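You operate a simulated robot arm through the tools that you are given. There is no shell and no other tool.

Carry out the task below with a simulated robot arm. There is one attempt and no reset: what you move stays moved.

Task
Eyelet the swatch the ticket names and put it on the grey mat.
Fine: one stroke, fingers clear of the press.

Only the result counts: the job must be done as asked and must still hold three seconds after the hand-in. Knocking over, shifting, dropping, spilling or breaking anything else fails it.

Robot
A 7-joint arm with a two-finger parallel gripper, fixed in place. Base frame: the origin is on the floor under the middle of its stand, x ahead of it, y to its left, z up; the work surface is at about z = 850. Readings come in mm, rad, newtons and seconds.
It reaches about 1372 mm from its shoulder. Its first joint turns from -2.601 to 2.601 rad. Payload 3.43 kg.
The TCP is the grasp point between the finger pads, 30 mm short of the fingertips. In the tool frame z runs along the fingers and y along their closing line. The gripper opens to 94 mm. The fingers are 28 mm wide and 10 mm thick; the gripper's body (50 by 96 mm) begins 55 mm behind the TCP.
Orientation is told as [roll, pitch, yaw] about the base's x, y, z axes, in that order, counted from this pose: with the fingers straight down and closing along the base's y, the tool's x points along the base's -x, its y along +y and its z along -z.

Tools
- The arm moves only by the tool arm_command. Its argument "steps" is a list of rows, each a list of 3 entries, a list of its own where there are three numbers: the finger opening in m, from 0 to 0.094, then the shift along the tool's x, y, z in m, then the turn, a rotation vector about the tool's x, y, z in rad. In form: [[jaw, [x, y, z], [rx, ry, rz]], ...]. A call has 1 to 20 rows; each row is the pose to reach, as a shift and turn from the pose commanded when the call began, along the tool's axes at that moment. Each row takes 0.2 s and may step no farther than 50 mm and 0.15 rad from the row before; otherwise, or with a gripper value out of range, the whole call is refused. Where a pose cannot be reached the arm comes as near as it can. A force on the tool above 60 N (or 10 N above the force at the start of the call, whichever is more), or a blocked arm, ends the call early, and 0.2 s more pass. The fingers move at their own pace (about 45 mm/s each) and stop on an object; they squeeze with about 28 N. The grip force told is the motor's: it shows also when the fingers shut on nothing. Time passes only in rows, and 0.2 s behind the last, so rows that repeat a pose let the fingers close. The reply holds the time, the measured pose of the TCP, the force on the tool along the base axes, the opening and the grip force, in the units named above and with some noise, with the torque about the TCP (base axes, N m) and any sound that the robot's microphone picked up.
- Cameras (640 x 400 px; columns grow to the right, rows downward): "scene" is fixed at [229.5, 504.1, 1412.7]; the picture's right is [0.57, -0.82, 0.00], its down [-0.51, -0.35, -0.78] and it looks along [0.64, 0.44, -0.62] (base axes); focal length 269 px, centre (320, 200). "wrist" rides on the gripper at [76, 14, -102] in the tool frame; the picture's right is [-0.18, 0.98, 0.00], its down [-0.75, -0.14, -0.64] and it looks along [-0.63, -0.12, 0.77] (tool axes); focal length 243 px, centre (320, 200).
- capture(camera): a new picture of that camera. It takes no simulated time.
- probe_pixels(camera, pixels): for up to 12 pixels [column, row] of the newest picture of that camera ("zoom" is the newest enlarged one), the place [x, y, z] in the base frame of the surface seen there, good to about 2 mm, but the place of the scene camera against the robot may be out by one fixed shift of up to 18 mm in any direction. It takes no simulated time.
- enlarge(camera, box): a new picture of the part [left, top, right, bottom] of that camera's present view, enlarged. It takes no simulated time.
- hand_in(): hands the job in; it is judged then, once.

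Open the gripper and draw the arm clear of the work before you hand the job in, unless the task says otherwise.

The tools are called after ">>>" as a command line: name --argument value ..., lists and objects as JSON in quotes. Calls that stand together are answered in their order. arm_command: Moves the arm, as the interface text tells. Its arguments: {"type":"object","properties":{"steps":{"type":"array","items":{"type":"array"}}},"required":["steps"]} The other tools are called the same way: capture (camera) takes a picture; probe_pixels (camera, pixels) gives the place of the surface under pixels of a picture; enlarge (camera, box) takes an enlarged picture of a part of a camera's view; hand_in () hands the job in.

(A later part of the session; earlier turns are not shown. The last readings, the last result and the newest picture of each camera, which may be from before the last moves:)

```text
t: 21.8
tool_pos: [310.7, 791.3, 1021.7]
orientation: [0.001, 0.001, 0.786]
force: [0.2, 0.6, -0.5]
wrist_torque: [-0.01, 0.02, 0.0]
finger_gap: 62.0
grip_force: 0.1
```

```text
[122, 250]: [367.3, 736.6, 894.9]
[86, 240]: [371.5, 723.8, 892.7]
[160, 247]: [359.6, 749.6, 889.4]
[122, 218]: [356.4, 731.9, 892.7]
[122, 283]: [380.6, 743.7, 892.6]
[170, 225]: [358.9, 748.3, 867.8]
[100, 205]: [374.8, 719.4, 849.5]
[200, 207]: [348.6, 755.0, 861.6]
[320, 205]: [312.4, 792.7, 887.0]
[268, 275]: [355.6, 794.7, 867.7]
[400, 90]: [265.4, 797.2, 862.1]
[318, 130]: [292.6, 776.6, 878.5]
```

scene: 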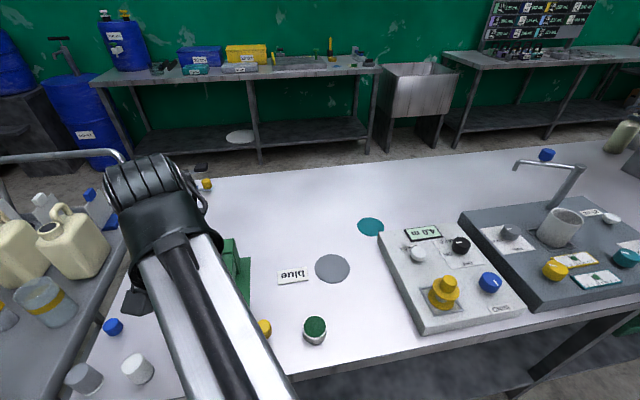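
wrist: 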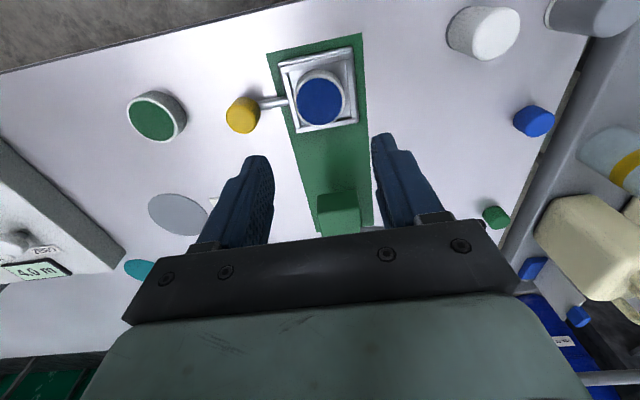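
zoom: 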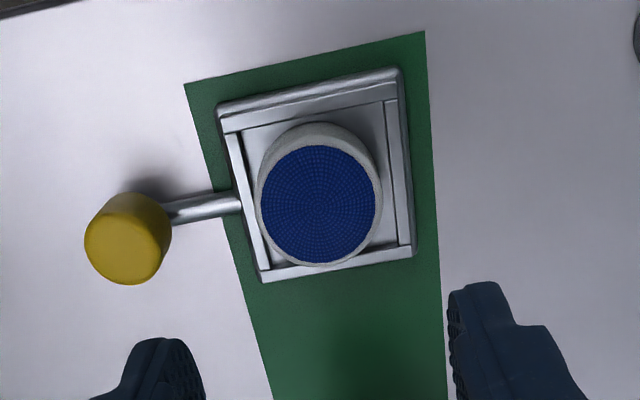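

Knob centre ≈ (366.5, 737), ~28 mm wide, top z 894. I close the fingers and move behind it (lower-s side) at z≈950 to check the pushing position.

>>> arm_command --steps '[[0.03, [0.013, -0.026, 0.0], [0, 0, 0]], [0.0, [0.026, -0.052, 0.0], [0, 0, 0]], [0.0, [0.039, -0.078, 0.0], [0, 0, 0]], [0.0, [0.039, -0.078, 0.03], [0, 0, 0]], [0.0, [0.039, -0.078, 0.07], [0, 0, 0]], [0.0, [0.039, -0.078, 0.07], [0, 0, 0]]]'

>>> capture --camera "wrist"

>>> capture --camera "scene"

```text
t: 23.2
tool_pos: [336.7, 707.6, 950.2]
orientation: [0.001, 0.002, 0.785]
force: [0.0, -0.1, -0.1]
wrist_torque: [0.0, -0.02, 0.0]
finger_gap: 0.0
grip_force: 28.0
```

```text
taken
```

wrist: 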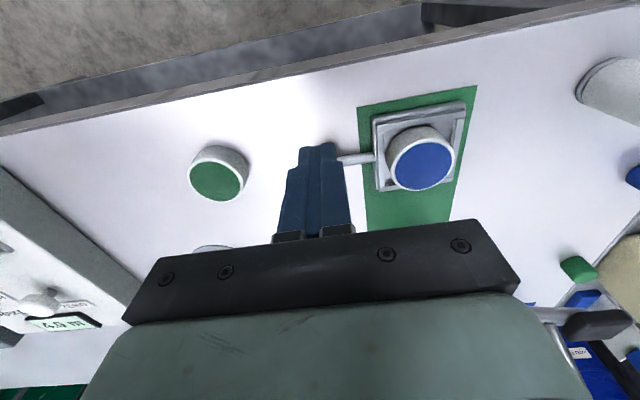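

```text
taken
```

scene: 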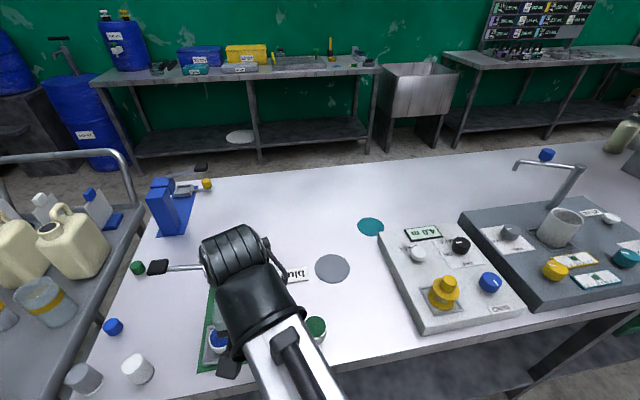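

The fingers are closed behind the knob (hidden by them), tips clear of everything. I descend to TCP z≈903 and move forward slowly to contact, then about 10 mm further as a test.

>>> arm_command --steps '[[0.0, [0, 0, 0.025], [0, 0, 0]], [0.0, [0, 0, 0.047], [0, 0, 0]], [0.0, [0, 0, 0.047], [0, 0, 0]], [0.0, [-0.005, 0, 0.047], [0, 0, 0]], [0.0, [-0.01, 0, 0.047], [0, 0, 0]], [0.0, [-0.015, 0, 0.047], [0, 0, 0]], [0.0, [-0.02, 0, 0.047], [0, 0, 0]], [0.0, [-0.02, 0, 0.047], [0, 0, 0]]]'

>>> capture --camera "wrist"

>>> enlarge --camera "wrist" --box '[260, 60, 500, 240]'

```text
t: 25.0
tool_pos: [352.7, 722.2, 904.7]
orientation: [0.0, 0.002, 0.785]
force: [0.1, -0.4, 0.4]
wrist_torque: [0.01, 0.0, 0.02]
finger_gap: 0.3
grip_force: 28.1
```

```text
taken
```

wrist: 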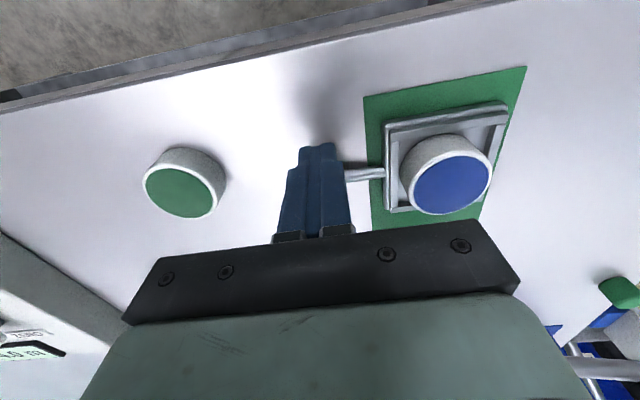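

```text
2.22 times, centred on (380, 150) of wrist
```

zoom: 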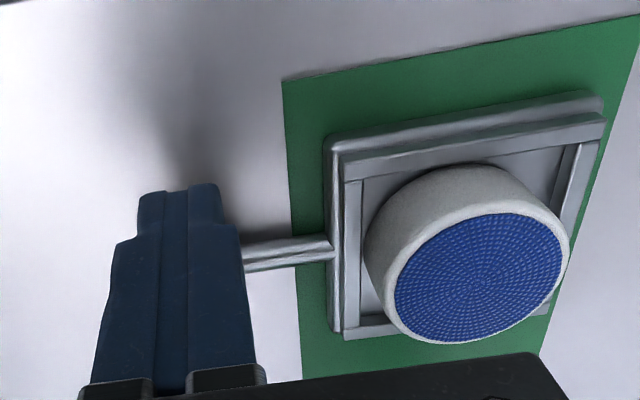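

>>> probe_pixels --camera "zoom" --pixels '[[345, 165], [604, 120], [345, 335], [480, 285], [355, 185], [290, 255], [330, 150]]'

```text
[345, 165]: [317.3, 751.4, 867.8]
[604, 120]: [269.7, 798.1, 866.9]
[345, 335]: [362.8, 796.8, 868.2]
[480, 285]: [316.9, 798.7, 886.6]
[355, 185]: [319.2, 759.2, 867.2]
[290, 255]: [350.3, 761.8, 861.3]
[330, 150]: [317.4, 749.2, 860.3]
```

The tray moved about 7 mm along the press axis without turning, with negligible force, so it's a smooth slide. I push on another 80 mm.

>>> arm_command --steps '[[0.0, [-0.008, 0, 0], [0, 0, 0]], [0.0, [-0.016, 0, 0], [0, 0, 0]], [0.0, [-0.024, 0, 0], [0, 0, 0]], [0.0, [-0.032, 0, 0], [0, 0, 0]], [0.0, [-0.04, 0, 0], [0, 0, 0]], [0.0, [-0.048, 0, 0], [0, 0, 0]], [0.0, [-0.056, 0, 0], [0, 0, 0]], [0.0, [-0.064, 0, 0], [0, 0, 0]], [0.0, [-0.072, 0, 0], [0, 0, 0]], [0.0, [-0.08, 0, 0], [0, 0, 0]]]'

>>> capture --camera "wrist"

>>> capture --camera "scene"

```text
t: 27.2
tool_pos: [409.6, 777.4, 903.3]
orientation: [0.001, 0.0, 0.785]
force: [0.8, -0.1, 0.5]
wrist_torque: [-0.01, 0.02, -0.03]
finger_gap: 0.1
grip_force: 27.6
```

```text
taken
```

wrist: 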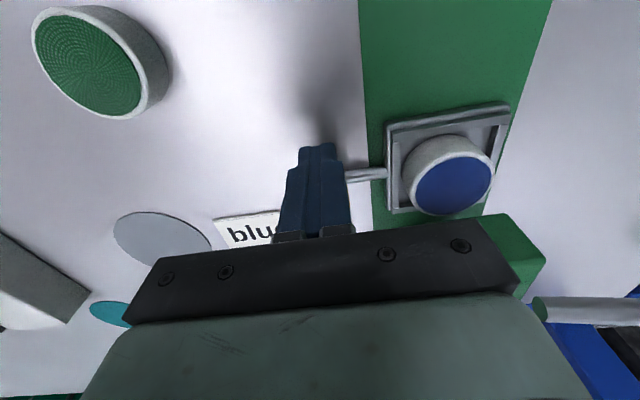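

```text
taken
```

scene: 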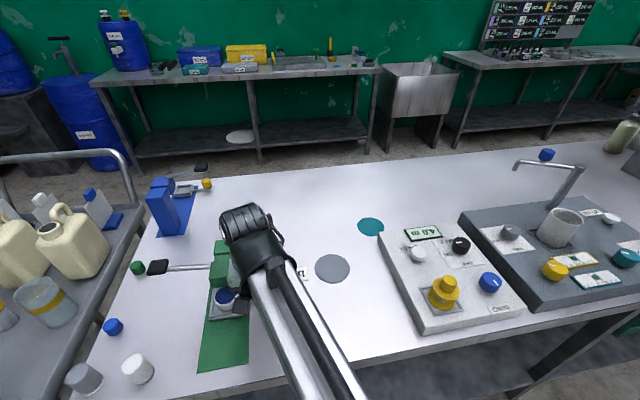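

The tray follows (now near the head, wrist (440,165)), no resistance. I push 25 mm more at a slower pace.

>>> arm_command --steps '[[0.0, [-0.005, 0, 0], [0, 0, 0]], [0.0, [-0.01, 0, 0], [0, 0, 0]], [0.0, [-0.015, 0, 0], [0, 0, 0]], [0.0, [-0.02, 0, 0], [0, 0, 0]], [0.0, [-0.025, 0, 0], [0, 0, 0]], [0.0, [-0.025, 0, 0], [0, 0, 0]]]'

>>> capture --camera "wrist"

>>> enlarge --camera "scene" --box '[140, 190, 330, 350]'

```text
t: 28.6
tool_pos: [427.7, 796.0, 903.5]
orientation: [0.002, 0.002, 0.784]
force: [-0.8, 0.2, -0.1]
wrist_torque: [0.0, -0.03, -0.02]
finger_gap: 0.1
grip_force: 28.0
```

```text
taken
```

wrist: 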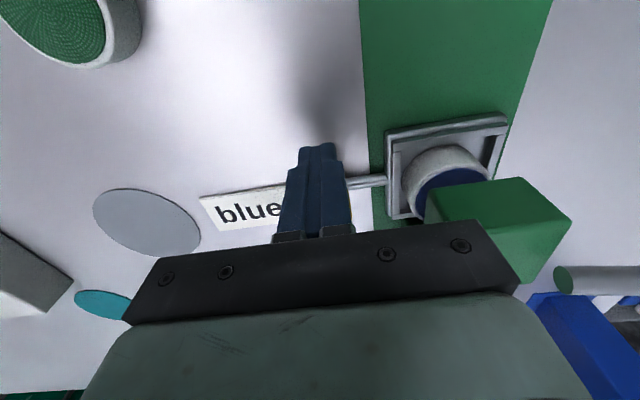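

```text
2.50 times, centred on (235, 270) of scene
```

zoom: 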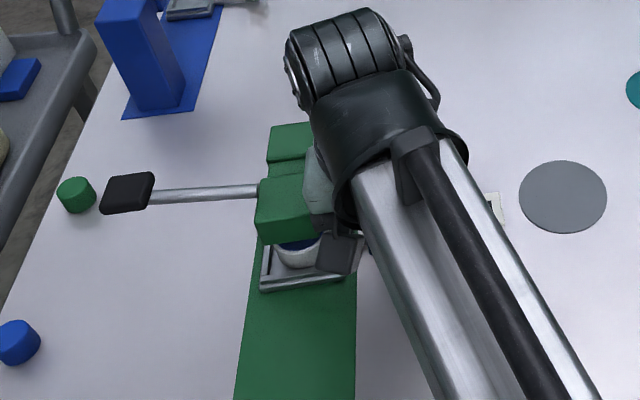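

The puck is half under the head and tracking well. I push further in 3 mm rows to find the end stop.

>>> arm_command --steps '[[0.0, [-0.003, 0, 0], [0, 0, 0]], [0.0, [-0.006, 0, 0], [0, 0, 0]], [0.0, [-0.009, 0, 0], [0, 0, 0]], [0.0, [-0.012, 0, 0], [0, 0, 0]], [0.0, [-0.012, 0, 0], [0, 0, 0]]]'

>>> capture --camera "wrist"

>>> enlarge --camera "wrist" --box '[300, 80, 600, 300]'

```text
t: 29.8
tool_pos: [433.3, 801.0, 903.9]
orientation: [0.0, 0.009, 0.786]
force: [-19.9, -24.4, -5.7]
wrist_torque: [-0.02, 0.56, -0.01]
finger_gap: 0.0
grip_force: 28.2
```

```text
taken
```

wrist: 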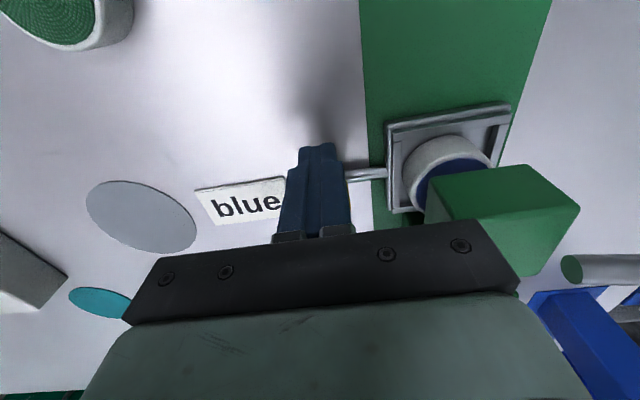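

```text
1.82 times, centred on (450, 190) of wrist
```

zoom: 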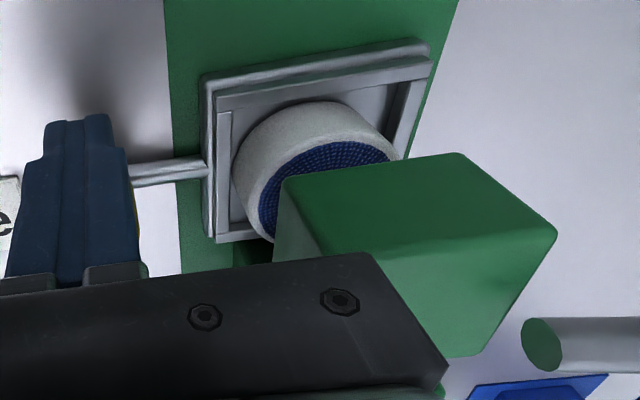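

A ~31 N reaction along the slide shows the tray has reached its end stop. I probe tray, puck and head to check that the puck centre is under the head.

>>> probe_pixels --camera "zoom" --pixels '[[215, 95], [430, 60], [218, 238], [285, 185], [460, 156], [555, 235], [330, 170], [250, 255], [440, 350], [545, 345], [225, 110], [275, 245]]'

```text
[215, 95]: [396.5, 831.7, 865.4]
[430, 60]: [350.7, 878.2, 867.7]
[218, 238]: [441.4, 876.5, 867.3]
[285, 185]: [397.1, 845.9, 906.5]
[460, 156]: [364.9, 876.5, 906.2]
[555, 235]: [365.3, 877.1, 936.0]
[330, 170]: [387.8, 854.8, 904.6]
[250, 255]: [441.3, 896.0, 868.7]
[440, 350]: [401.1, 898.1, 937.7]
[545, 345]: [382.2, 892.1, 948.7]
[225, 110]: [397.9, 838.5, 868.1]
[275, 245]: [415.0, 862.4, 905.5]
```

The tray centre (396,877) now lies under the head block's middle, after ~119 mm travel. I back the fingers off the knob and rise, then view the lever.

>>> arm_command --steps '[[0.0, [0.005, 0, 0], [0, 0, 0]], [0.0, [0.015, 0, 0], [0, 0, 0]], [0.0, [0.025, 0, 0], [0, 0, 0]], [0.0, [0.025, 0, -0.03], [0, 0, 0]], [0.0, [0.025, 0, -0.07], [0, 0, 0]], [0.0, [0.025, 0, -0.11], [0, 0, 0]], [0.0, [0.025, 0, -0.15], [0, 0, 0]], [0.0, [0.025, 0, -0.19], [0, 0, 0]], [0.0, [0.025, 0, -0.19], [0, 0, 0]]]'

>>> capture --camera "wrist"

```text
t: 31.8
tool_pos: [415.7, 788.8, 1093.8]
orientation: [0.001, 0.001, 0.785]
force: [-0.2, 0.0, 0.8]
wrist_torque: [-0.02, 0.0, -0.01]
finger_gap: 0.2
grip_force: 27.5
```

```text
taken
```

wrist: 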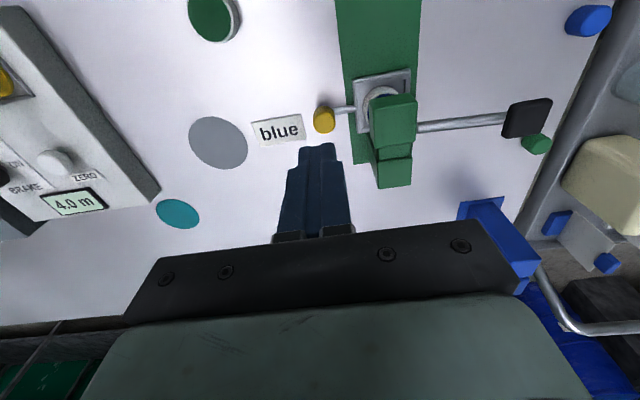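

The tray stayed in. I zoom on the head and lever and probe the pad.

>>> enlarge --camera "wrist" --box '[330, 60, 560, 200]'

>>> probe_pixels --camera "wrist" --pixels '[[526, 118], [512, 103], [551, 100], [543, 133], [507, 134], [490, 121], [450, 126], [420, 127], [536, 143], [375, 75], [392, 100], [392, 145]]'

```text
2.78 times, centred on (445, 130) of wrist
```

zoom: 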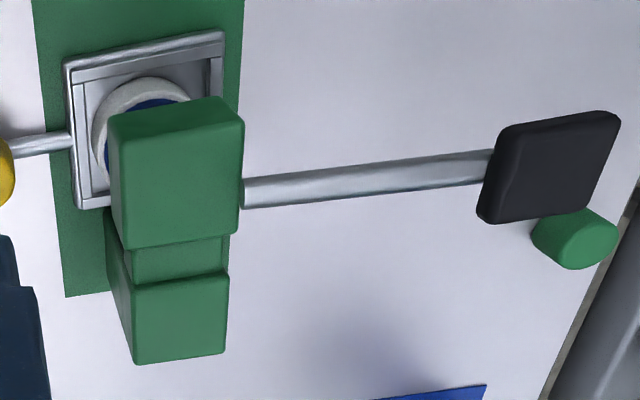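

```text
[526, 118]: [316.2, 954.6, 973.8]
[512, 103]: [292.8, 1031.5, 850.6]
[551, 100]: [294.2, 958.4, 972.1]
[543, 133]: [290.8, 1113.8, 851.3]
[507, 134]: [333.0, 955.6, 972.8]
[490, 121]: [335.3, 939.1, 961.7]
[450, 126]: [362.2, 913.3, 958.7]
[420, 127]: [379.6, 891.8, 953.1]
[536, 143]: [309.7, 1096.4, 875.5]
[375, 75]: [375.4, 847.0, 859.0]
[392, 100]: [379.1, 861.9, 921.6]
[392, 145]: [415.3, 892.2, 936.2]
```

>>> probe_pixels --camera "zoom" --pixels '[[512, 130], [612, 118], [590, 208], [495, 215], [555, 165], [530, 170], [585, 160], [250, 192], [440, 170], [484, 218]]'

```text
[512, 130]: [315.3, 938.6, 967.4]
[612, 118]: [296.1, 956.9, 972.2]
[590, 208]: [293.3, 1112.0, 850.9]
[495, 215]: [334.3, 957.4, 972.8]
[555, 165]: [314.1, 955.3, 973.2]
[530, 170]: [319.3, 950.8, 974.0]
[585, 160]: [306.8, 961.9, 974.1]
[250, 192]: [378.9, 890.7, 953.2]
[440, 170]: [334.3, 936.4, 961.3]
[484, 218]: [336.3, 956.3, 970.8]
```

Lever pad is centred at about (315, 959), top z≈973.5, roughly 28 mm square. I move the closed fingers above it to z≈1025.

>>> arm_command --steps '[[0.0, [-0.0098, 0.0383, 0.0], [0, 0, 0]], [0.0, [-0.0196, 0.0766, 0.0], [0, 0, 0]], [0.0, [-0.0295, 0.1149, 0.0], [0, 0, 0]], [0.0, [-0.0393, 0.1532, 0.0], [0, 0, 0]], [0.0, [-0.0491, 0.1915, 0.0], [0, 0, 0]], [0.0, [-0.0491, 0.1915, 0.03], [0, 0, 0]], [0.0, [-0.0491, 0.1915, 0.066], [0, 0, 0]], [0.0, [-0.0491, 0.1915, 0.066], [0, 0, 0]]]'

>>> capture --camera "wrist"

>>> capture --camera "scene"

```text
t: 33.6
tool_pos: [316.0, 958.2, 1026.9]
orientation: [0.0, 0.002, 0.787]
force: [0.0, -0.1, -0.5]
wrist_torque: [-0.02, 0.02, 0.02]
finger_gap: 0.0
grip_force: 28.1
```

```text
taken
```

wrist: 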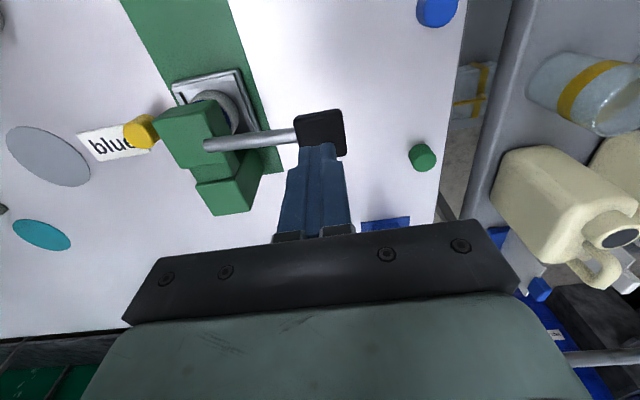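

```text
taken
```

scene: 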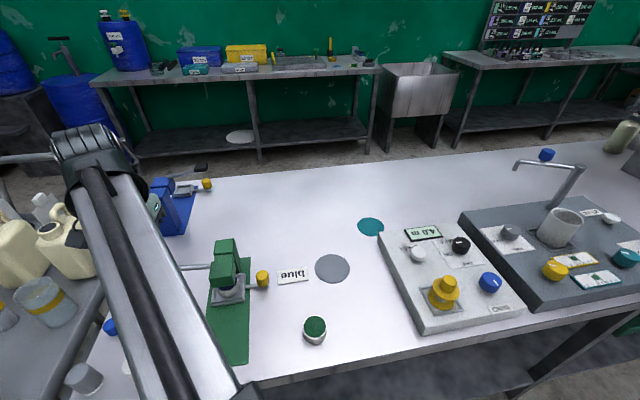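

>>> enlarge --camera "wrist" --box '[170, 70, 390, 220]'

>>> probe_pixels --camera "wrist" --pixels '[[298, 116], [341, 111], [346, 153], [300, 140], [320, 125], [330, 135], [342, 130], [300, 120], [296, 135], [208, 145], [240, 142], [280, 138]]'

```text
2.67 times, centred on (280, 145) of wrist
```

zoom: 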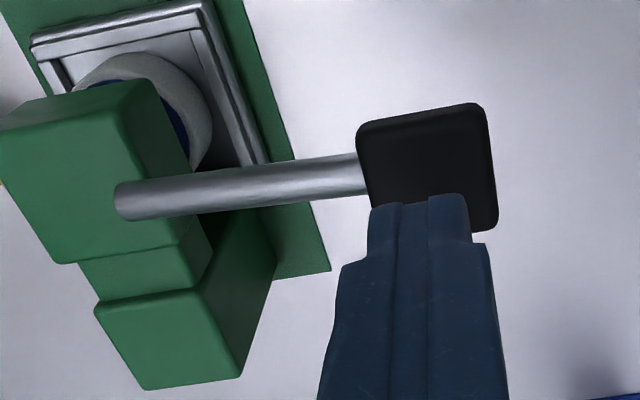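

```text
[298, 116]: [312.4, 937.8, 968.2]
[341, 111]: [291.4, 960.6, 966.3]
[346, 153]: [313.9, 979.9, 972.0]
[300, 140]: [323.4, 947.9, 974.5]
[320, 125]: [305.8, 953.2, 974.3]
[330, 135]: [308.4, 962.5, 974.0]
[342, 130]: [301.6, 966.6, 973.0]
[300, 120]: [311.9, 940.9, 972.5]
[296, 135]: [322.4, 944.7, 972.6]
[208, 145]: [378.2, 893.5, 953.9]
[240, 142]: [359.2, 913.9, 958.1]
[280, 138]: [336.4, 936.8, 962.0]
```

Pad centre is (313,959), within 3 mm of the TCP. I shift slightly, descend onto it (contact expected at TCP z≈1004) and press 10 mm to read the resistance.

>>> arm_command --steps '[[0.0, [0.002, 0.003, 0.01], [0, 0, 0]], [0.0, [0.002, 0.003, 0.018], [0, 0, 0]], [0.0, [0.002, 0.003, 0.023], [0, 0, 0]], [0.0, [0.002, 0.003, 0.028], [0, 0, 0]], [0.0, [0.002, 0.003, 0.033], [0, 0, 0]]]'

>>> capture --camera "wrist"

```text
t: 34.8
tool_pos: [313.1, 958.6, 995.3]
orientation: [-0.001, 0.002, 0.785]
force: [-3.0, 1.7, 2.3]
wrist_torque: [0.08, 0.04, 0.0]
finger_gap: 0.1
grip_force: 28.1
```

```text
taken
```

wrist: 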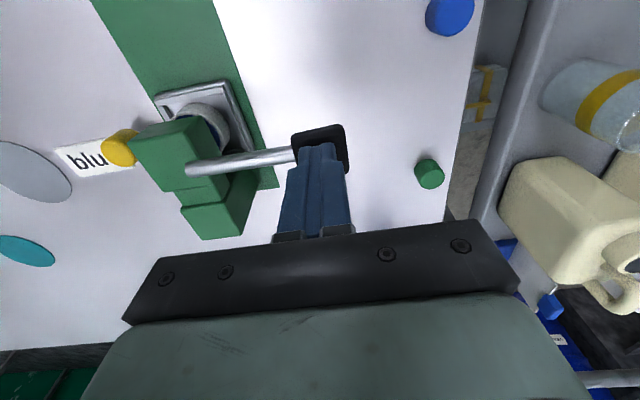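

The lever gives way with only ~2–3 N. I keep pressing down in the same stroke, drifting slightly inward with its arc.

>>> arm_command --steps '[[0.0, [0, 0.0, 0.005], [0, 0, 0]], [0.0, [0, -0.0005, 0.01], [0, 0, 0]], [0.0, [0, -0.001, 0.015], [0, 0, 0]], [0.0, [0, -0.0015, 0.02], [0, 0, 0]], [0.0, [0, -0.002, 0.025], [0, 0, 0]], [0.0, [0, -0.003, 0.03], [0, 0, 0]]]'

>>> capture --camera "wrist"

>>> enlarge --camera "scene" --box '[140, 190, 330, 350]'

```text
t: 36.2
tool_pos: [314.7, 955.4, 967.9]
orientation: [0.003, 0.0, 0.784]
force: [-5.9, 11.5, 29.7]
wrist_torque: [0.18, 0.0, 0.02]
finger_gap: 0.0
grip_force: 28.6
```

```text
taken
```

wrist: 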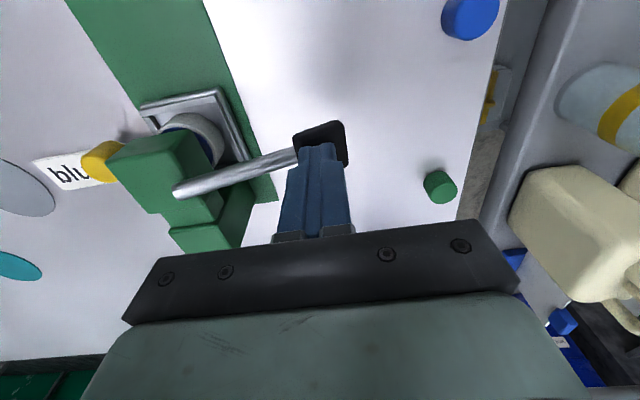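

```text
2.50 times, centred on (235, 270) of scene
```

zoom: 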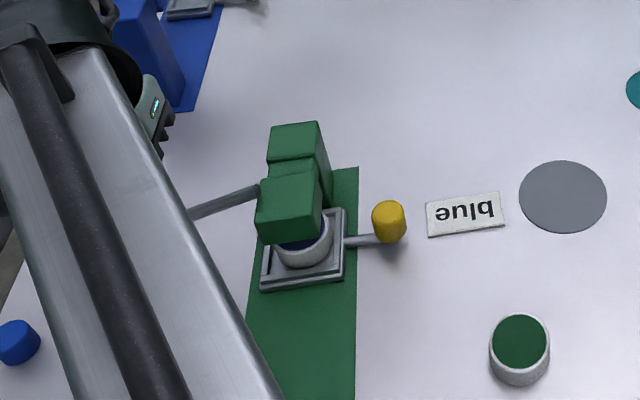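

Resistance is now ~30 N with the pad lowered ~36 mm and no sound yet. I continue the same downstroke in small rows.

>>> arm_command --steps '[[0.0, [0, -0.0005, 0.002], [0, 0, 0]], [0.0, [0, -0.001, 0.004], [0, 0, 0]], [0.0, [0, -0.001, 0.006], [0, 0, 0]], [0.0, [0, -0.0015, 0.008], [0, 0, 0]]]'

>>> capture --camera "wrist"

```text
t: 36.8
tool_pos: [313.8, 955.9, 968.0]
orientation: [0.005, -0.005, 0.787]
force: [-4.7, -2.0, 23.6]
wrist_torque: [-0.3, 0.02, -0.1]
finger_gap: 0.0
grip_force: 27.4
stopped in row 2: the force on the tool passed its limit at 64 N (the readings are from after the stop); the commanded pose is now the measured one
```

```text
taken
```

wrist: 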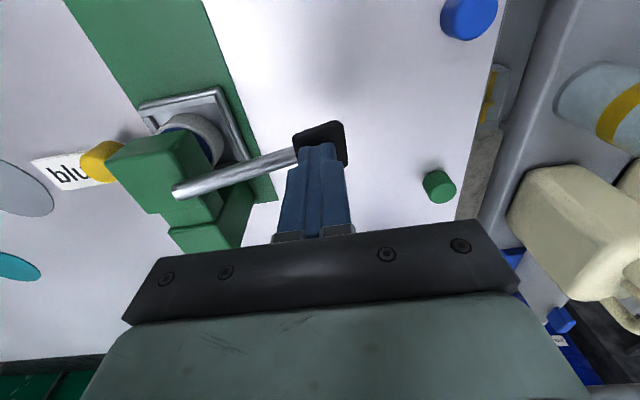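

The force jumped to 64 N at tip z≈938, which looks like the lever's bottom stop. I zoom in to see the ram, puck and lever at this point.

>>> enlarge --camera "wrist" --box '[100, 70, 370, 260]'

>>> enlarge --camera "scene" --box '[190, 230, 290, 310]'

>>> probe_pixels --camera "wrist" --pixels '[[300, 140], [296, 135], [341, 125], [345, 155], [180, 190], [210, 180], [240, 170], [280, 158], [190, 125], [195, 140], [160, 160], [180, 100]]'

```text
2.11 times, centred on (235, 165) of wrist
```

zoom: 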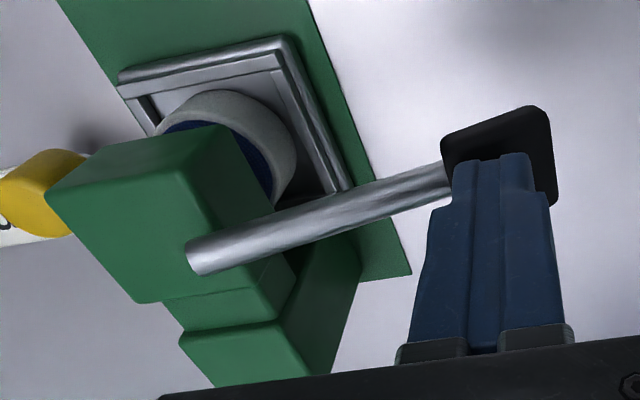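

```text
5.00 times, centred on (240, 270) of scene
```

zoom: 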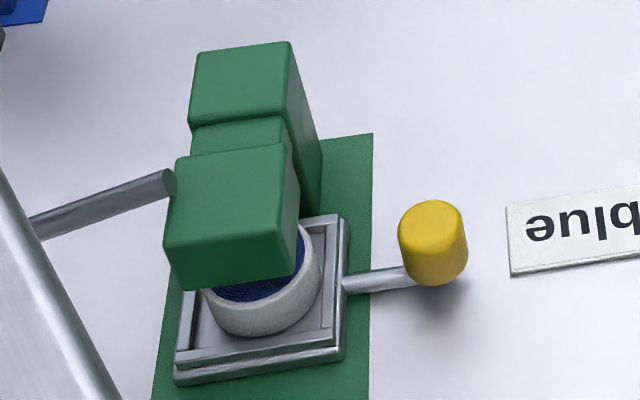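

```text
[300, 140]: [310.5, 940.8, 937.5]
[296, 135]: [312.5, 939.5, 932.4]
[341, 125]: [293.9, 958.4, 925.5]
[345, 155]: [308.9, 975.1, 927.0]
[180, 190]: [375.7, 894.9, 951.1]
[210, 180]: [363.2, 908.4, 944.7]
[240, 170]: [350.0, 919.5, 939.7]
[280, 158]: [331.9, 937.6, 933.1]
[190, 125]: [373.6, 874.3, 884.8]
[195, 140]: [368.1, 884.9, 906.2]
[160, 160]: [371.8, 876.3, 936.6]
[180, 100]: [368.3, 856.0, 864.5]
```

The lever is at its stop: slope went from +7.5° to −16°, and the force rose at the arm's own stiffness. The stroke is complete, so I raise the fingers straight up, off the pad, and see how the lever and puck look.

>>> arm_command --steps '[[0.0, [0, 0, 0.0], [0, 0, 0]], [0.0, [0, 0, -0.005], [0, 0, 0]], [0.0, [0, 0.001, -0.012], [0, 0, 0]], [0.0, [0, 0.002, -0.02], [0, 0, 0]], [0.0, [0, 0.003, -0.03], [0, 0, 0]], [0.0, [0, 0.003, -0.045], [0, 0, 0]], [0.0, [0, 0.003, -0.065], [0, 0, 0]], [0.0, [0, 0.003, -0.09], [0, 0, 0]]]'

>>> capture --camera "wrist"

>>> enlarge --camera "scene" --box '[150, 220, 290, 330]'

```text
t: 38.6
tool_pos: [313.1, 957.7, 1054.4]
orientation: [0.003, -0.003, 0.784]
force: [-0.3, 0.6, 0.0]
wrist_torque: [-0.04, -0.02, 0.03]
finger_gap: 0.0
grip_force: 27.4
```

```text
taken
```

wrist: 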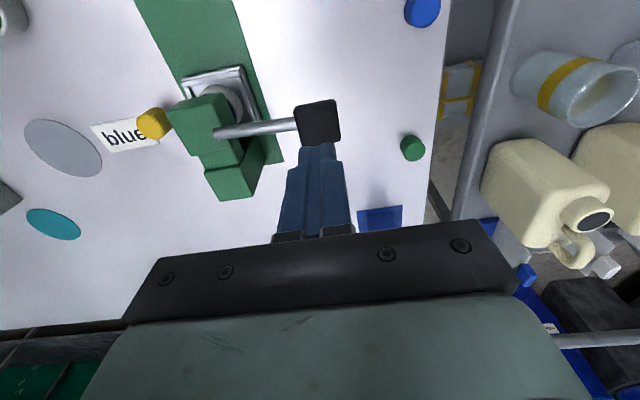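

```text
3.64 times, centred on (220, 275) of scene
```

zoom: 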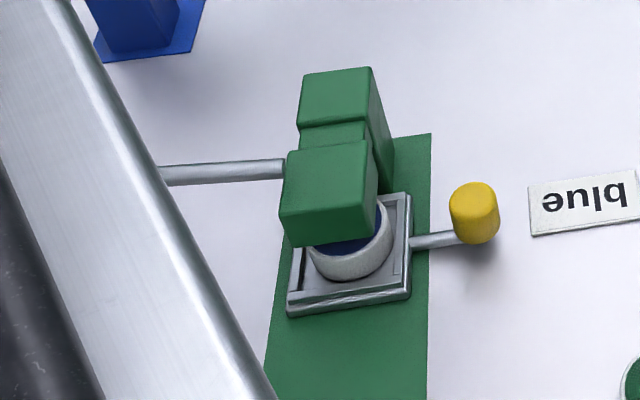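

The lever sprang back up. I move the closed fingers to the far (high-s) side of the knob to pull the tray back out, staying high first.

>>> arm_command --steps '[[0.0, [-0.008, -0.039, 0.0], [0, 0, 0]], [0.0, [-0.016, -0.078, 0.0], [0, 0, 0]], [0.0, [-0.024, -0.117, 0.0], [0, 0, 0]], [0.0, [-0.032, -0.156, 0.0], [0, 0, 0]], [0.0, [-0.04, -0.1944, 0.0], [0, 0, 0]], [0.0, [-0.04, -0.1944, 0.0], [0, 0, 0]]]'

>>> capture --camera "wrist"

```text
t: 40.0
tool_pos: [481.1, 848.7, 1056.2]
orientation: [0.005, -0.004, 0.785]
force: [0.1, 0.1, 0.2]
wrist_torque: [-0.03, 0.02, -0.03]
finger_gap: 0.0
grip_force: 28.2
```

```text
taken
```

wrist: 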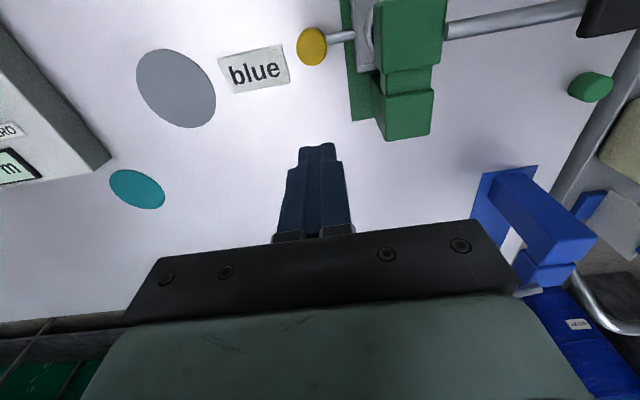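

>>> probe_pixels --camera "wrist" --pixels '[[312, 47], [298, 45], [326, 46], [311, 28], [312, 63], [342, 38], [285, 46], [290, 82], [430, 40], [410, 90], [440, 30], [375, 60]]'

>>> enlarge --camera "wrist" --box '[200, 0, 470, 170]'

```text
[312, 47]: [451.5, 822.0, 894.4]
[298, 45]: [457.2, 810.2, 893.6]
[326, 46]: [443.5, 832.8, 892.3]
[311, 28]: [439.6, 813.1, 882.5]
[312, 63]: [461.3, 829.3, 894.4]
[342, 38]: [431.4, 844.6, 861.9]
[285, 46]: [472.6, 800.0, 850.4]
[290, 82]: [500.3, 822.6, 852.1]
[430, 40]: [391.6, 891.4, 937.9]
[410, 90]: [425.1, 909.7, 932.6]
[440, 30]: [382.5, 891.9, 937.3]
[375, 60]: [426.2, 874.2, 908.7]
```

```text
2.35 times, centred on (335, 85) of wrist
```

zoom: 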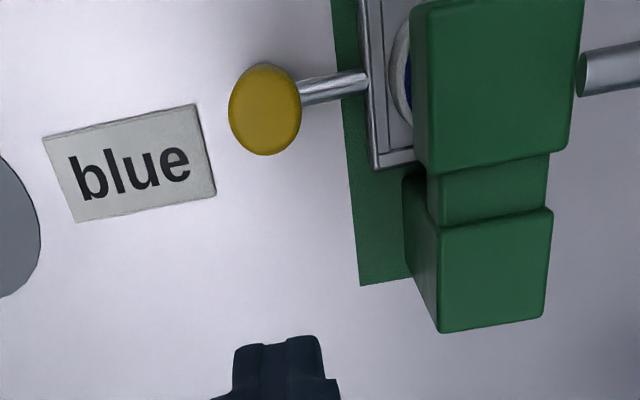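

Knob centre is (451, 821.5) and the fingers are 40 mm beyond it along the axis, with the ticket clear to the side. I descend to z≈903 and start drawing the tray out.

>>> arm_command --steps '[[0.0, [0, 0, 0.045], [0, 0, 0]], [0.0, [0, 0, 0.09], [0, 0, 0]], [0.0, [0, 0, 0.13], [0, 0, 0]], [0.0, [0, 0, 0.152], [0, 0, 0]], [0.0, [0, 0, 0.152], [0, 0, 0]], [0.0, [0.006, 0, 0.152], [0, 0, 0]], [0.0, [0.012, 0, 0.152], [0, 0, 0]], [0.0, [0.018, 0, 0.152], [0, 0, 0]], [0.0, [0.024, 0, 0.152], [0, 0, 0]], [0.0, [0.03, 0, 0.152], [0, 0, 0]]]'

>>> capture --camera "wrist"

```text
t: 42.2
tool_pos: [458.8, 828.6, 902.5]
orientation: [0.004, -0.004, 0.786]
force: [1.0, 0.3, -1.4]
wrist_torque: [0.05, -0.05, -0.01]
finger_gap: 0.1
grip_force: 28.2
```

```text
taken
```

wrist: 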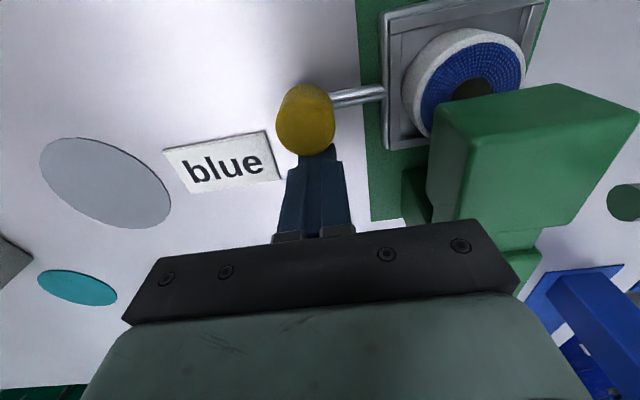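

The tray is coming out and something dark shows at the fabric's centre near (470,88). I keep drawing it out.

>>> arm_command --steps '[[0.0, [0.008, 0, 0], [0, 0, 0]], [0.0, [0.016, 0, 0], [0, 0, 0]], [0.0, [0.024, 0, 0], [0, 0, 0]], [0.0, [0.032, 0, 0], [0, 0, 0]], [0.0, [0.04, 0, 0], [0, 0, 0]], [0.0, [0.048, 0, 0], [0, 0, 0]], [0.0, [0.056, 0, 0], [0, 0, 0]], [0.0, [0.064, 0, 0], [0, 0, 0]], [0.0, [0.072, 0, 0], [0, 0, 0]], [0.0, [0.08, 0, 0], [0, 0, 0]]]'

>>> capture --camera "wrist"

>>> enlarge --camera "wrist" --box '[360, 0, 560, 140]'

```text
t: 44.4
tool_pos: [400.6, 773.0, 901.7]
orientation: [0.002, -0.004, 0.786]
force: [-0.4, 0.2, -1.3]
wrist_torque: [0.01, 0.0, 0.03]
finger_gap: 0.2
grip_force: 28.2
```

```text
taken
```

wrist: 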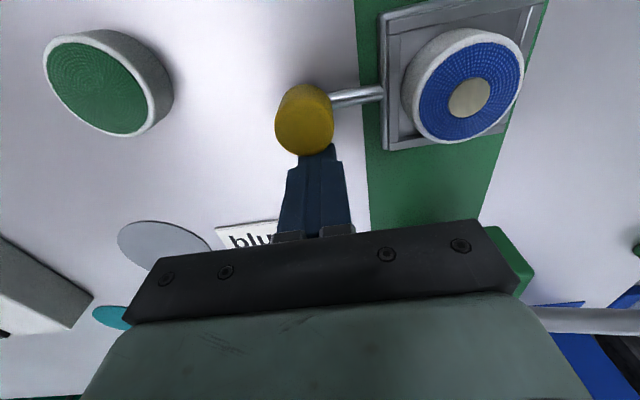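

```text
2.86 times, centred on (460, 70) of wrist
```

zoom: 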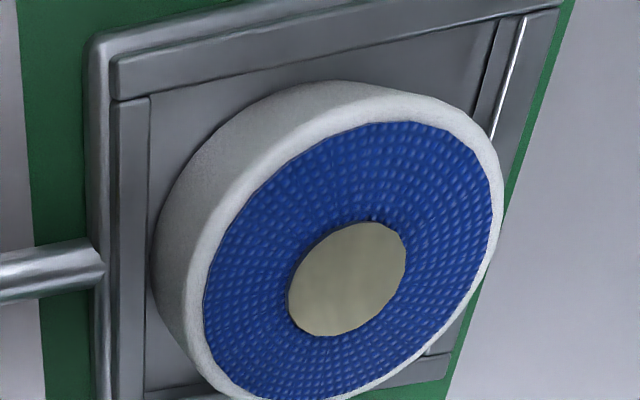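

A brass eyelet is now set in the middle of the blue fabric, so the single stroke worked. I draw the tray the last ~18 mm back to its starting place.

>>> arm_command --steps '[[0.0, [0.005, 0, 0], [0, 0, 0]], [0.0, [0.01, 0, 0], [0, 0, 0]], [0.0, [0.015, 0, 0], [0, 0, 0]], [0.0, [0.019, 0, 0], [0, 0, 0]], [0.0, [0.019, 0, 0], [0, 0, 0]]]'

>>> capture --camera "wrist"

```text
t: 45.6
tool_pos: [389.3, 759.0, 901.8]
orientation: [0.005, -0.004, 0.784]
force: [0.6, -0.2, 1.3]
wrist_torque: [0.02, -0.02, 0.01]
finger_gap: 0.1
grip_force: 27.7
```

```text
taken
```

wrist: 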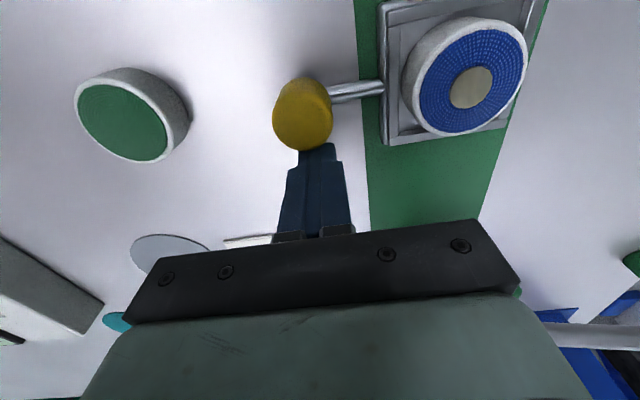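

I back the fingers off the knob, rise, and move above the tray with the jaws opening to locate the puck.

>>> arm_command --steps '[[0.0, [-0.006, 0, 0], [0, 0, 0]], [0.0, [-0.012, 0, 0], [0, 0, 0]], [0.0, [-0.012, 0, -0.04], [0, 0, 0]], [0.0, [-0.012, 0, -0.08], [0, 0, 0]], [0.0, [-0.012, 0, -0.12], [0, 0, 0]], [0.03, [0.002, 0.03, -0.12], [0, 0, 0]], [0.062, [0.016, 0.06, -0.12], [0, 0, 0]], [0.062, [0.028, 0.08, -0.12], [0, 0, 0]], [0.062, [0.028, 0.08, -0.12], [0, 0, 0]]]'

>>> capture --camera "wrist"

>>> enlarge --camera "wrist" --box '[220, 20, 420, 180]'

```text
t: 47.6
tool_pos: [311.1, 796.9, 1021.4]
orientation: [0.003, -0.003, 0.785]
force: [-0.2, -0.2, 0.3]
wrist_torque: [-0.03, -0.01, 0.03]
finger_gap: 62.2
grip_force: 0.1
```

```text
taken
```

wrist: 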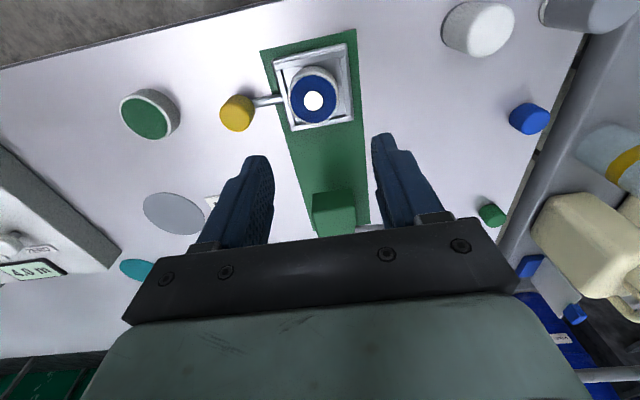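

```text
2.50 times, centred on (320, 100) of wrist
```

zoom: 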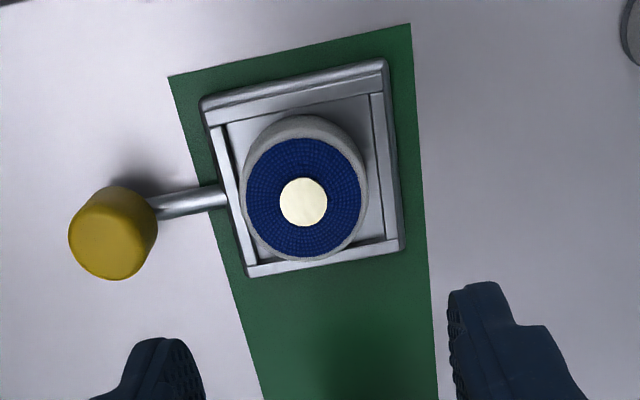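

>>> probe_pixels --camera "zoom" --pixels '[[303, 202], [247, 200], [360, 200], [303, 140], [303, 256], [263, 160], [345, 245], [345, 160], [262, 240], [248, 272], [400, 245], [205, 100]]'

```text
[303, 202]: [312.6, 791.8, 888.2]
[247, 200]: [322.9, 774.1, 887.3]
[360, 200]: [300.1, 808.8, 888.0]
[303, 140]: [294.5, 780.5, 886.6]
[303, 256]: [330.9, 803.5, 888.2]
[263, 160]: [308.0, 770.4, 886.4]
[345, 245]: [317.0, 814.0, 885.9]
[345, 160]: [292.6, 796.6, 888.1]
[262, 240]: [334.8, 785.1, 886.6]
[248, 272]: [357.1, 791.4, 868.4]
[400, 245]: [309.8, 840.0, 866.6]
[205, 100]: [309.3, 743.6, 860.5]
```

Puck with eyelet is at (312.6, 791.7). I shift about 3.3 mm / −5.3 mm in tool x/y, open to 72 mm, and descend to z≈945 to check.

>>> arm_command --steps '[[0.072, [0.0033, -0.0053, 0.025], [0, 0, 0]], [0.072, [0.0033, -0.0053, 0.05], [0, 0, 0]], [0.072, [0.0033, -0.0053, 0.076], [0, 0, 0]], [0.072, [0.0033, -0.0053, 0.076], [0, 0, 0]]]'

>>> capture --camera "wrist"

>>> enlarge --camera "wrist" --box '[220, 60, 420, 220]'

```text
t: 48.6
tool_pos: [311.9, 789.6, 944.6]
orientation: [0.003, -0.003, 0.786]
force: [0.5, -0.8, 0.9]
wrist_torque: [0.0, 0.01, -0.04]
finger_gap: 72.2
grip_force: 0.1
```

```text
taken
```

wrist: 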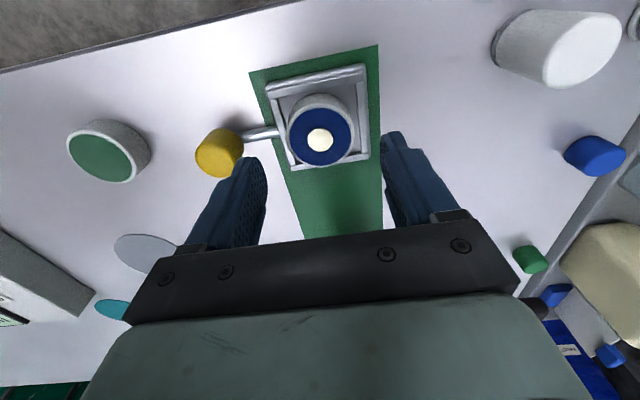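

```text
2.50 times, centred on (320, 140) of wrist
```

zoom: 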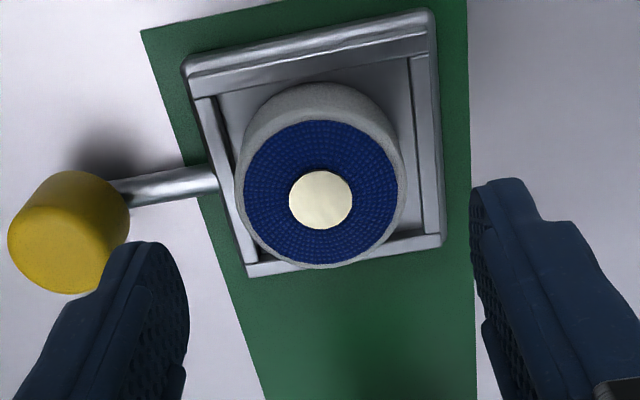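

The puck is centred exactly (eyelet at col 320, row 139.6 against 139.2 expected). I descend to TCP z≈901.5 and close.

>>> arm_command --steps '[[0.072, [0, 0, 0.02], [0, 0, 0]], [0.072, [0, 0, 0.038], [0, 0, 0]], [0.072, [0, 0, 0.0432], [0, 0, 0]], [0.072, [0, 0, 0.0432], [0, 0, 0]], [0.03, [0, 0, 0.0432], [0, 0, 0]], [0.03, [0, 0, 0.0432], [0, 0, 0]], [0.03, [0, 0, 0.0432], [0, 0, 0]], [0.03, [0, 0, 0.0432], [0, 0, 0]]]'

>>> enlarge --camera "wrist" --box '[220, 80, 420, 240]'

```text
t: 50.4
tool_pos: [311.8, 789.9, 902.4]
orientation: [0.005, -0.005, 0.785]
force: [-0.3, 0.8, 0.8]
wrist_torque: [-0.04, 0.02, 0.01]
finger_gap: 48.0
grip_force: 28.0
```

```text
2.50 times, centred on (320, 160) of wrist
```

zoom: 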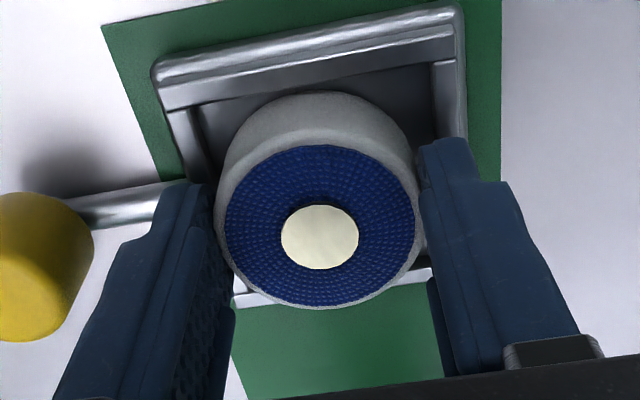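

Gripped at 48 mm with 28 N. I lift 130 mm and carry the puck to above the grey mat at about (585.5, 715).

>>> arm_command --steps '[[0.03, [0, 0, -0.015], [0, 0, 0]], [0.03, [0, 0, -0.05], [0, 0, 0]], [0.03, [0, 0, -0.09], [0, 0, 0]], [0.03, [0, 0, -0.13], [0, 0, 0]], [0.03, [-0.0201, -0.0352, -0.13], [0, 0, 0]], [0.03, [-0.0402, -0.0704, -0.13], [0, 0, 0]], [0.03, [-0.0603, -0.1056, -0.13], [0, 0, 0]], [0.03, [-0.0803, -0.1409, -0.13], [0, 0, 0]], [0.03, [-0.1004, -0.1761, -0.13], [0, 0, 0]], [0.03, [-0.1205, -0.2113, -0.13], [0, 0, 0]], [0.03, [-0.1406, -0.2465, -0.13], [0, 0, 0]], [0.03, [-0.1406, -0.2465, -0.13], [0, 0, 0]]]'

>>> capture --camera "wrist"

>>> capture --camera "scene"

```text
t: 53.0
tool_pos: [588.2, 713.3, 1029.3]
orientation: [0.003, -0.003, 0.785]
force: [0.3, 0.2, -0.4]
wrist_torque: [0.01, 0.04, -0.01]
finger_gap: 47.8
grip_force: 27.9
```

```text
taken
```

wrist: 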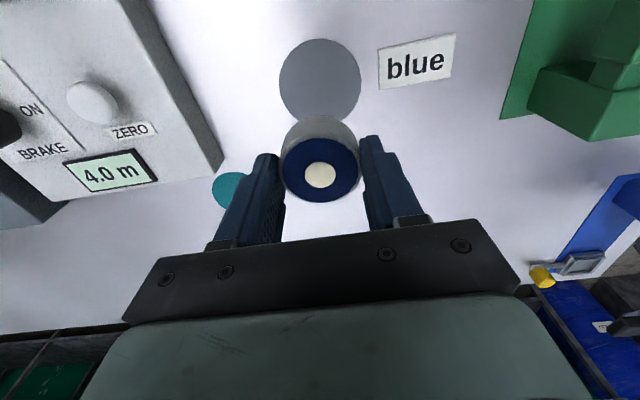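

```text
taken
```

scene: 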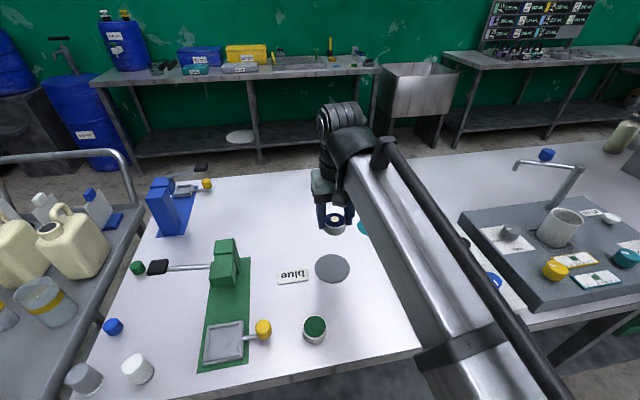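

The mat appears at wrist (320,80). I probe its rim and the held eyelet in this same view for the final alignment.

>>> probe_pixels --camera "wrist" --pixels '[[320, 80], [280, 82], [360, 78], [320, 40], [295, 50], [347, 50], [290, 108], [355, 103], [320, 174], [290, 170], [352, 170], [320, 140]]'

```text
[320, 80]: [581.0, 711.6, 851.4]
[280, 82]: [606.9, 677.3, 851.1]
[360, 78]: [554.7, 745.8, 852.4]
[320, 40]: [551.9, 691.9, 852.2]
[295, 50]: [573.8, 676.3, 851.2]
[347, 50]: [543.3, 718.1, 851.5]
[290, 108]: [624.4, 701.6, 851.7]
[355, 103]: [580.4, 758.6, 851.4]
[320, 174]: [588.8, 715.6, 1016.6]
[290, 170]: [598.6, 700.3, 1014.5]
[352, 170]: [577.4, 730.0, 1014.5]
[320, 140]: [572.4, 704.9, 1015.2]
```

Mat centre ≈ (584.8, 715.8), radius ~42; the puck is about 4 mm off it. I correct and descend to TCP z≈903.

>>> arm_command --steps '[[0.03, [0.0033, 0.002, 0.03], [0, 0, 0]], [0.03, [0.0033, 0.002, 0.065], [0, 0, 0]], [0.03, [0.0033, 0.002, 0.1], [0, 0, 0]], [0.03, [0.0033, 0.002, 0.126], [0, 0, 0]], [0.03, [0.0033, 0.002, 0.126], [0, 0, 0]]]'

>>> capture --camera "wrist"

```text
t: 54.2
tool_pos: [582.9, 714.4, 903.9]
orientation: [0.004, -0.003, 0.786]
force: [0.4, -0.2, -0.6]
wrist_torque: [0.0, -0.01, 0.02]
finger_gap: 48.5
grip_force: 27.9
```

```text
taken
```

wrist: 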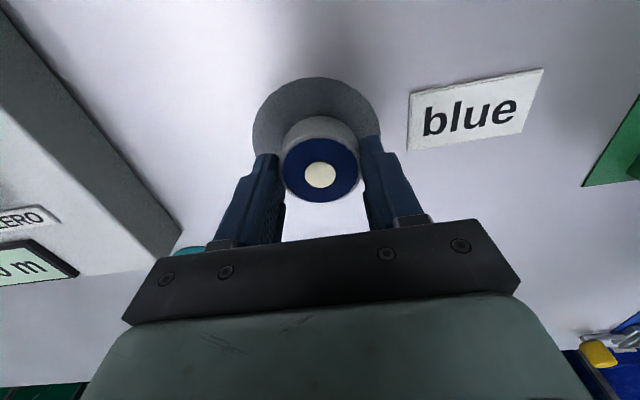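

The puck looks well centred over the mat. I lower it the last ~10 mm gently until contact.

>>> arm_command --steps '[[0.03, [0, 0, 0.004], [0, 0, 0]], [0.03, [0, 0, 0.008], [0, 0, 0]], [0.03, [0, 0, 0.01], [0, 0, 0]], [0.03, [0, 0, 0.01], [0, 0, 0]]]'

>>> probe_pixels --camera "wrist" --pixels '[[412, 148], [412, 98], [320, 80], [260, 110], [378, 110]]'

```text
t: 55.2
tool_pos: [583.3, 714.2, 895.0]
orientation: [0.005, -0.005, 0.785]
force: [0.5, -0.8, 0.2]
wrist_torque: [0.0, 0.05, -0.02]
finger_gap: 48.1
grip_force: 28.0
```

```text
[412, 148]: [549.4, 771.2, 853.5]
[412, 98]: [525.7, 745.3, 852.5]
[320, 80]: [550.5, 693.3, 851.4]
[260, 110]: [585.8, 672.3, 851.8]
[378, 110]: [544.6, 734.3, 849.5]
```

>>> arm_command --steps '[[0.03, [0, 0, 0.0015], [0, 0, 0]], [0.03, [0, 0, 0.003], [0, 0, 0]], [0.03, [0, 0, 0.003], [0, 0, 0]]]'

```text
t: 56.0
tool_pos: [582.2, 714.9, 892.0]
orientation: [0.003, -0.003, 0.786]
force: [-0.3, 0.8, -0.6]
wrist_torque: [-0.01, -0.03, 0.06]
finger_gap: 48.2
grip_force: 27.9
```

No contact yet at TCP z 892.0, so I lower a further 1–2 mm to feel for the mat.

>>> arm_command --steps '[[0.03, [0, 0, 0.001], [0, 0, 0]], [0.03, [0, 0, 0.002], [0, 0, 0]], [0.03, [0, 0, 0.002], [0, 0, 0]]]'

>>> capture --camera "wrist"

```text
t: 56.8
tool_pos: [582.7, 713.0, 891.4]
orientation: [0.002, -0.004, 0.786]
force: [0.6, -0.4, -0.1]
wrist_torque: [0.01, -0.01, 0.02]
finger_gap: 48.0
grip_force: 27.8
```

```text
taken
```

wrist: 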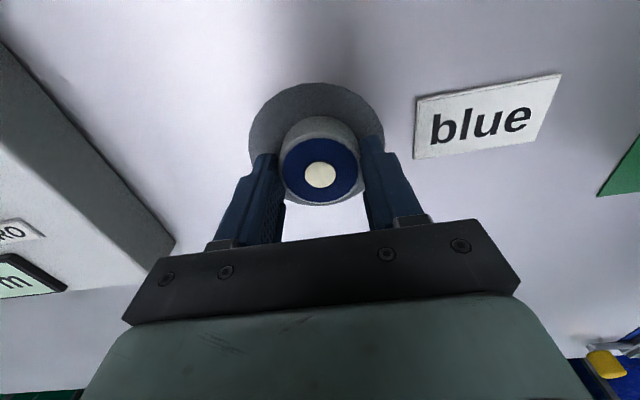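

>>> arm_command --steps '[[0.03, [0, 0, 0.001], [0, 0, 0]], [0.03, [0, 0, 0.002], [0, 0, 0]], [0.03, [0, 0, 0.002], [0, 0, 0]]]'

```text
t: 57.6
tool_pos: [582.5, 713.1, 890.3]
orientation: [0.003, -0.004, 0.785]
force: [0.3, 1.3, 5.9]
wrist_torque: [-0.09, -0.02, 0.01]
finger_gap: 48.2
grip_force: 27.7
```

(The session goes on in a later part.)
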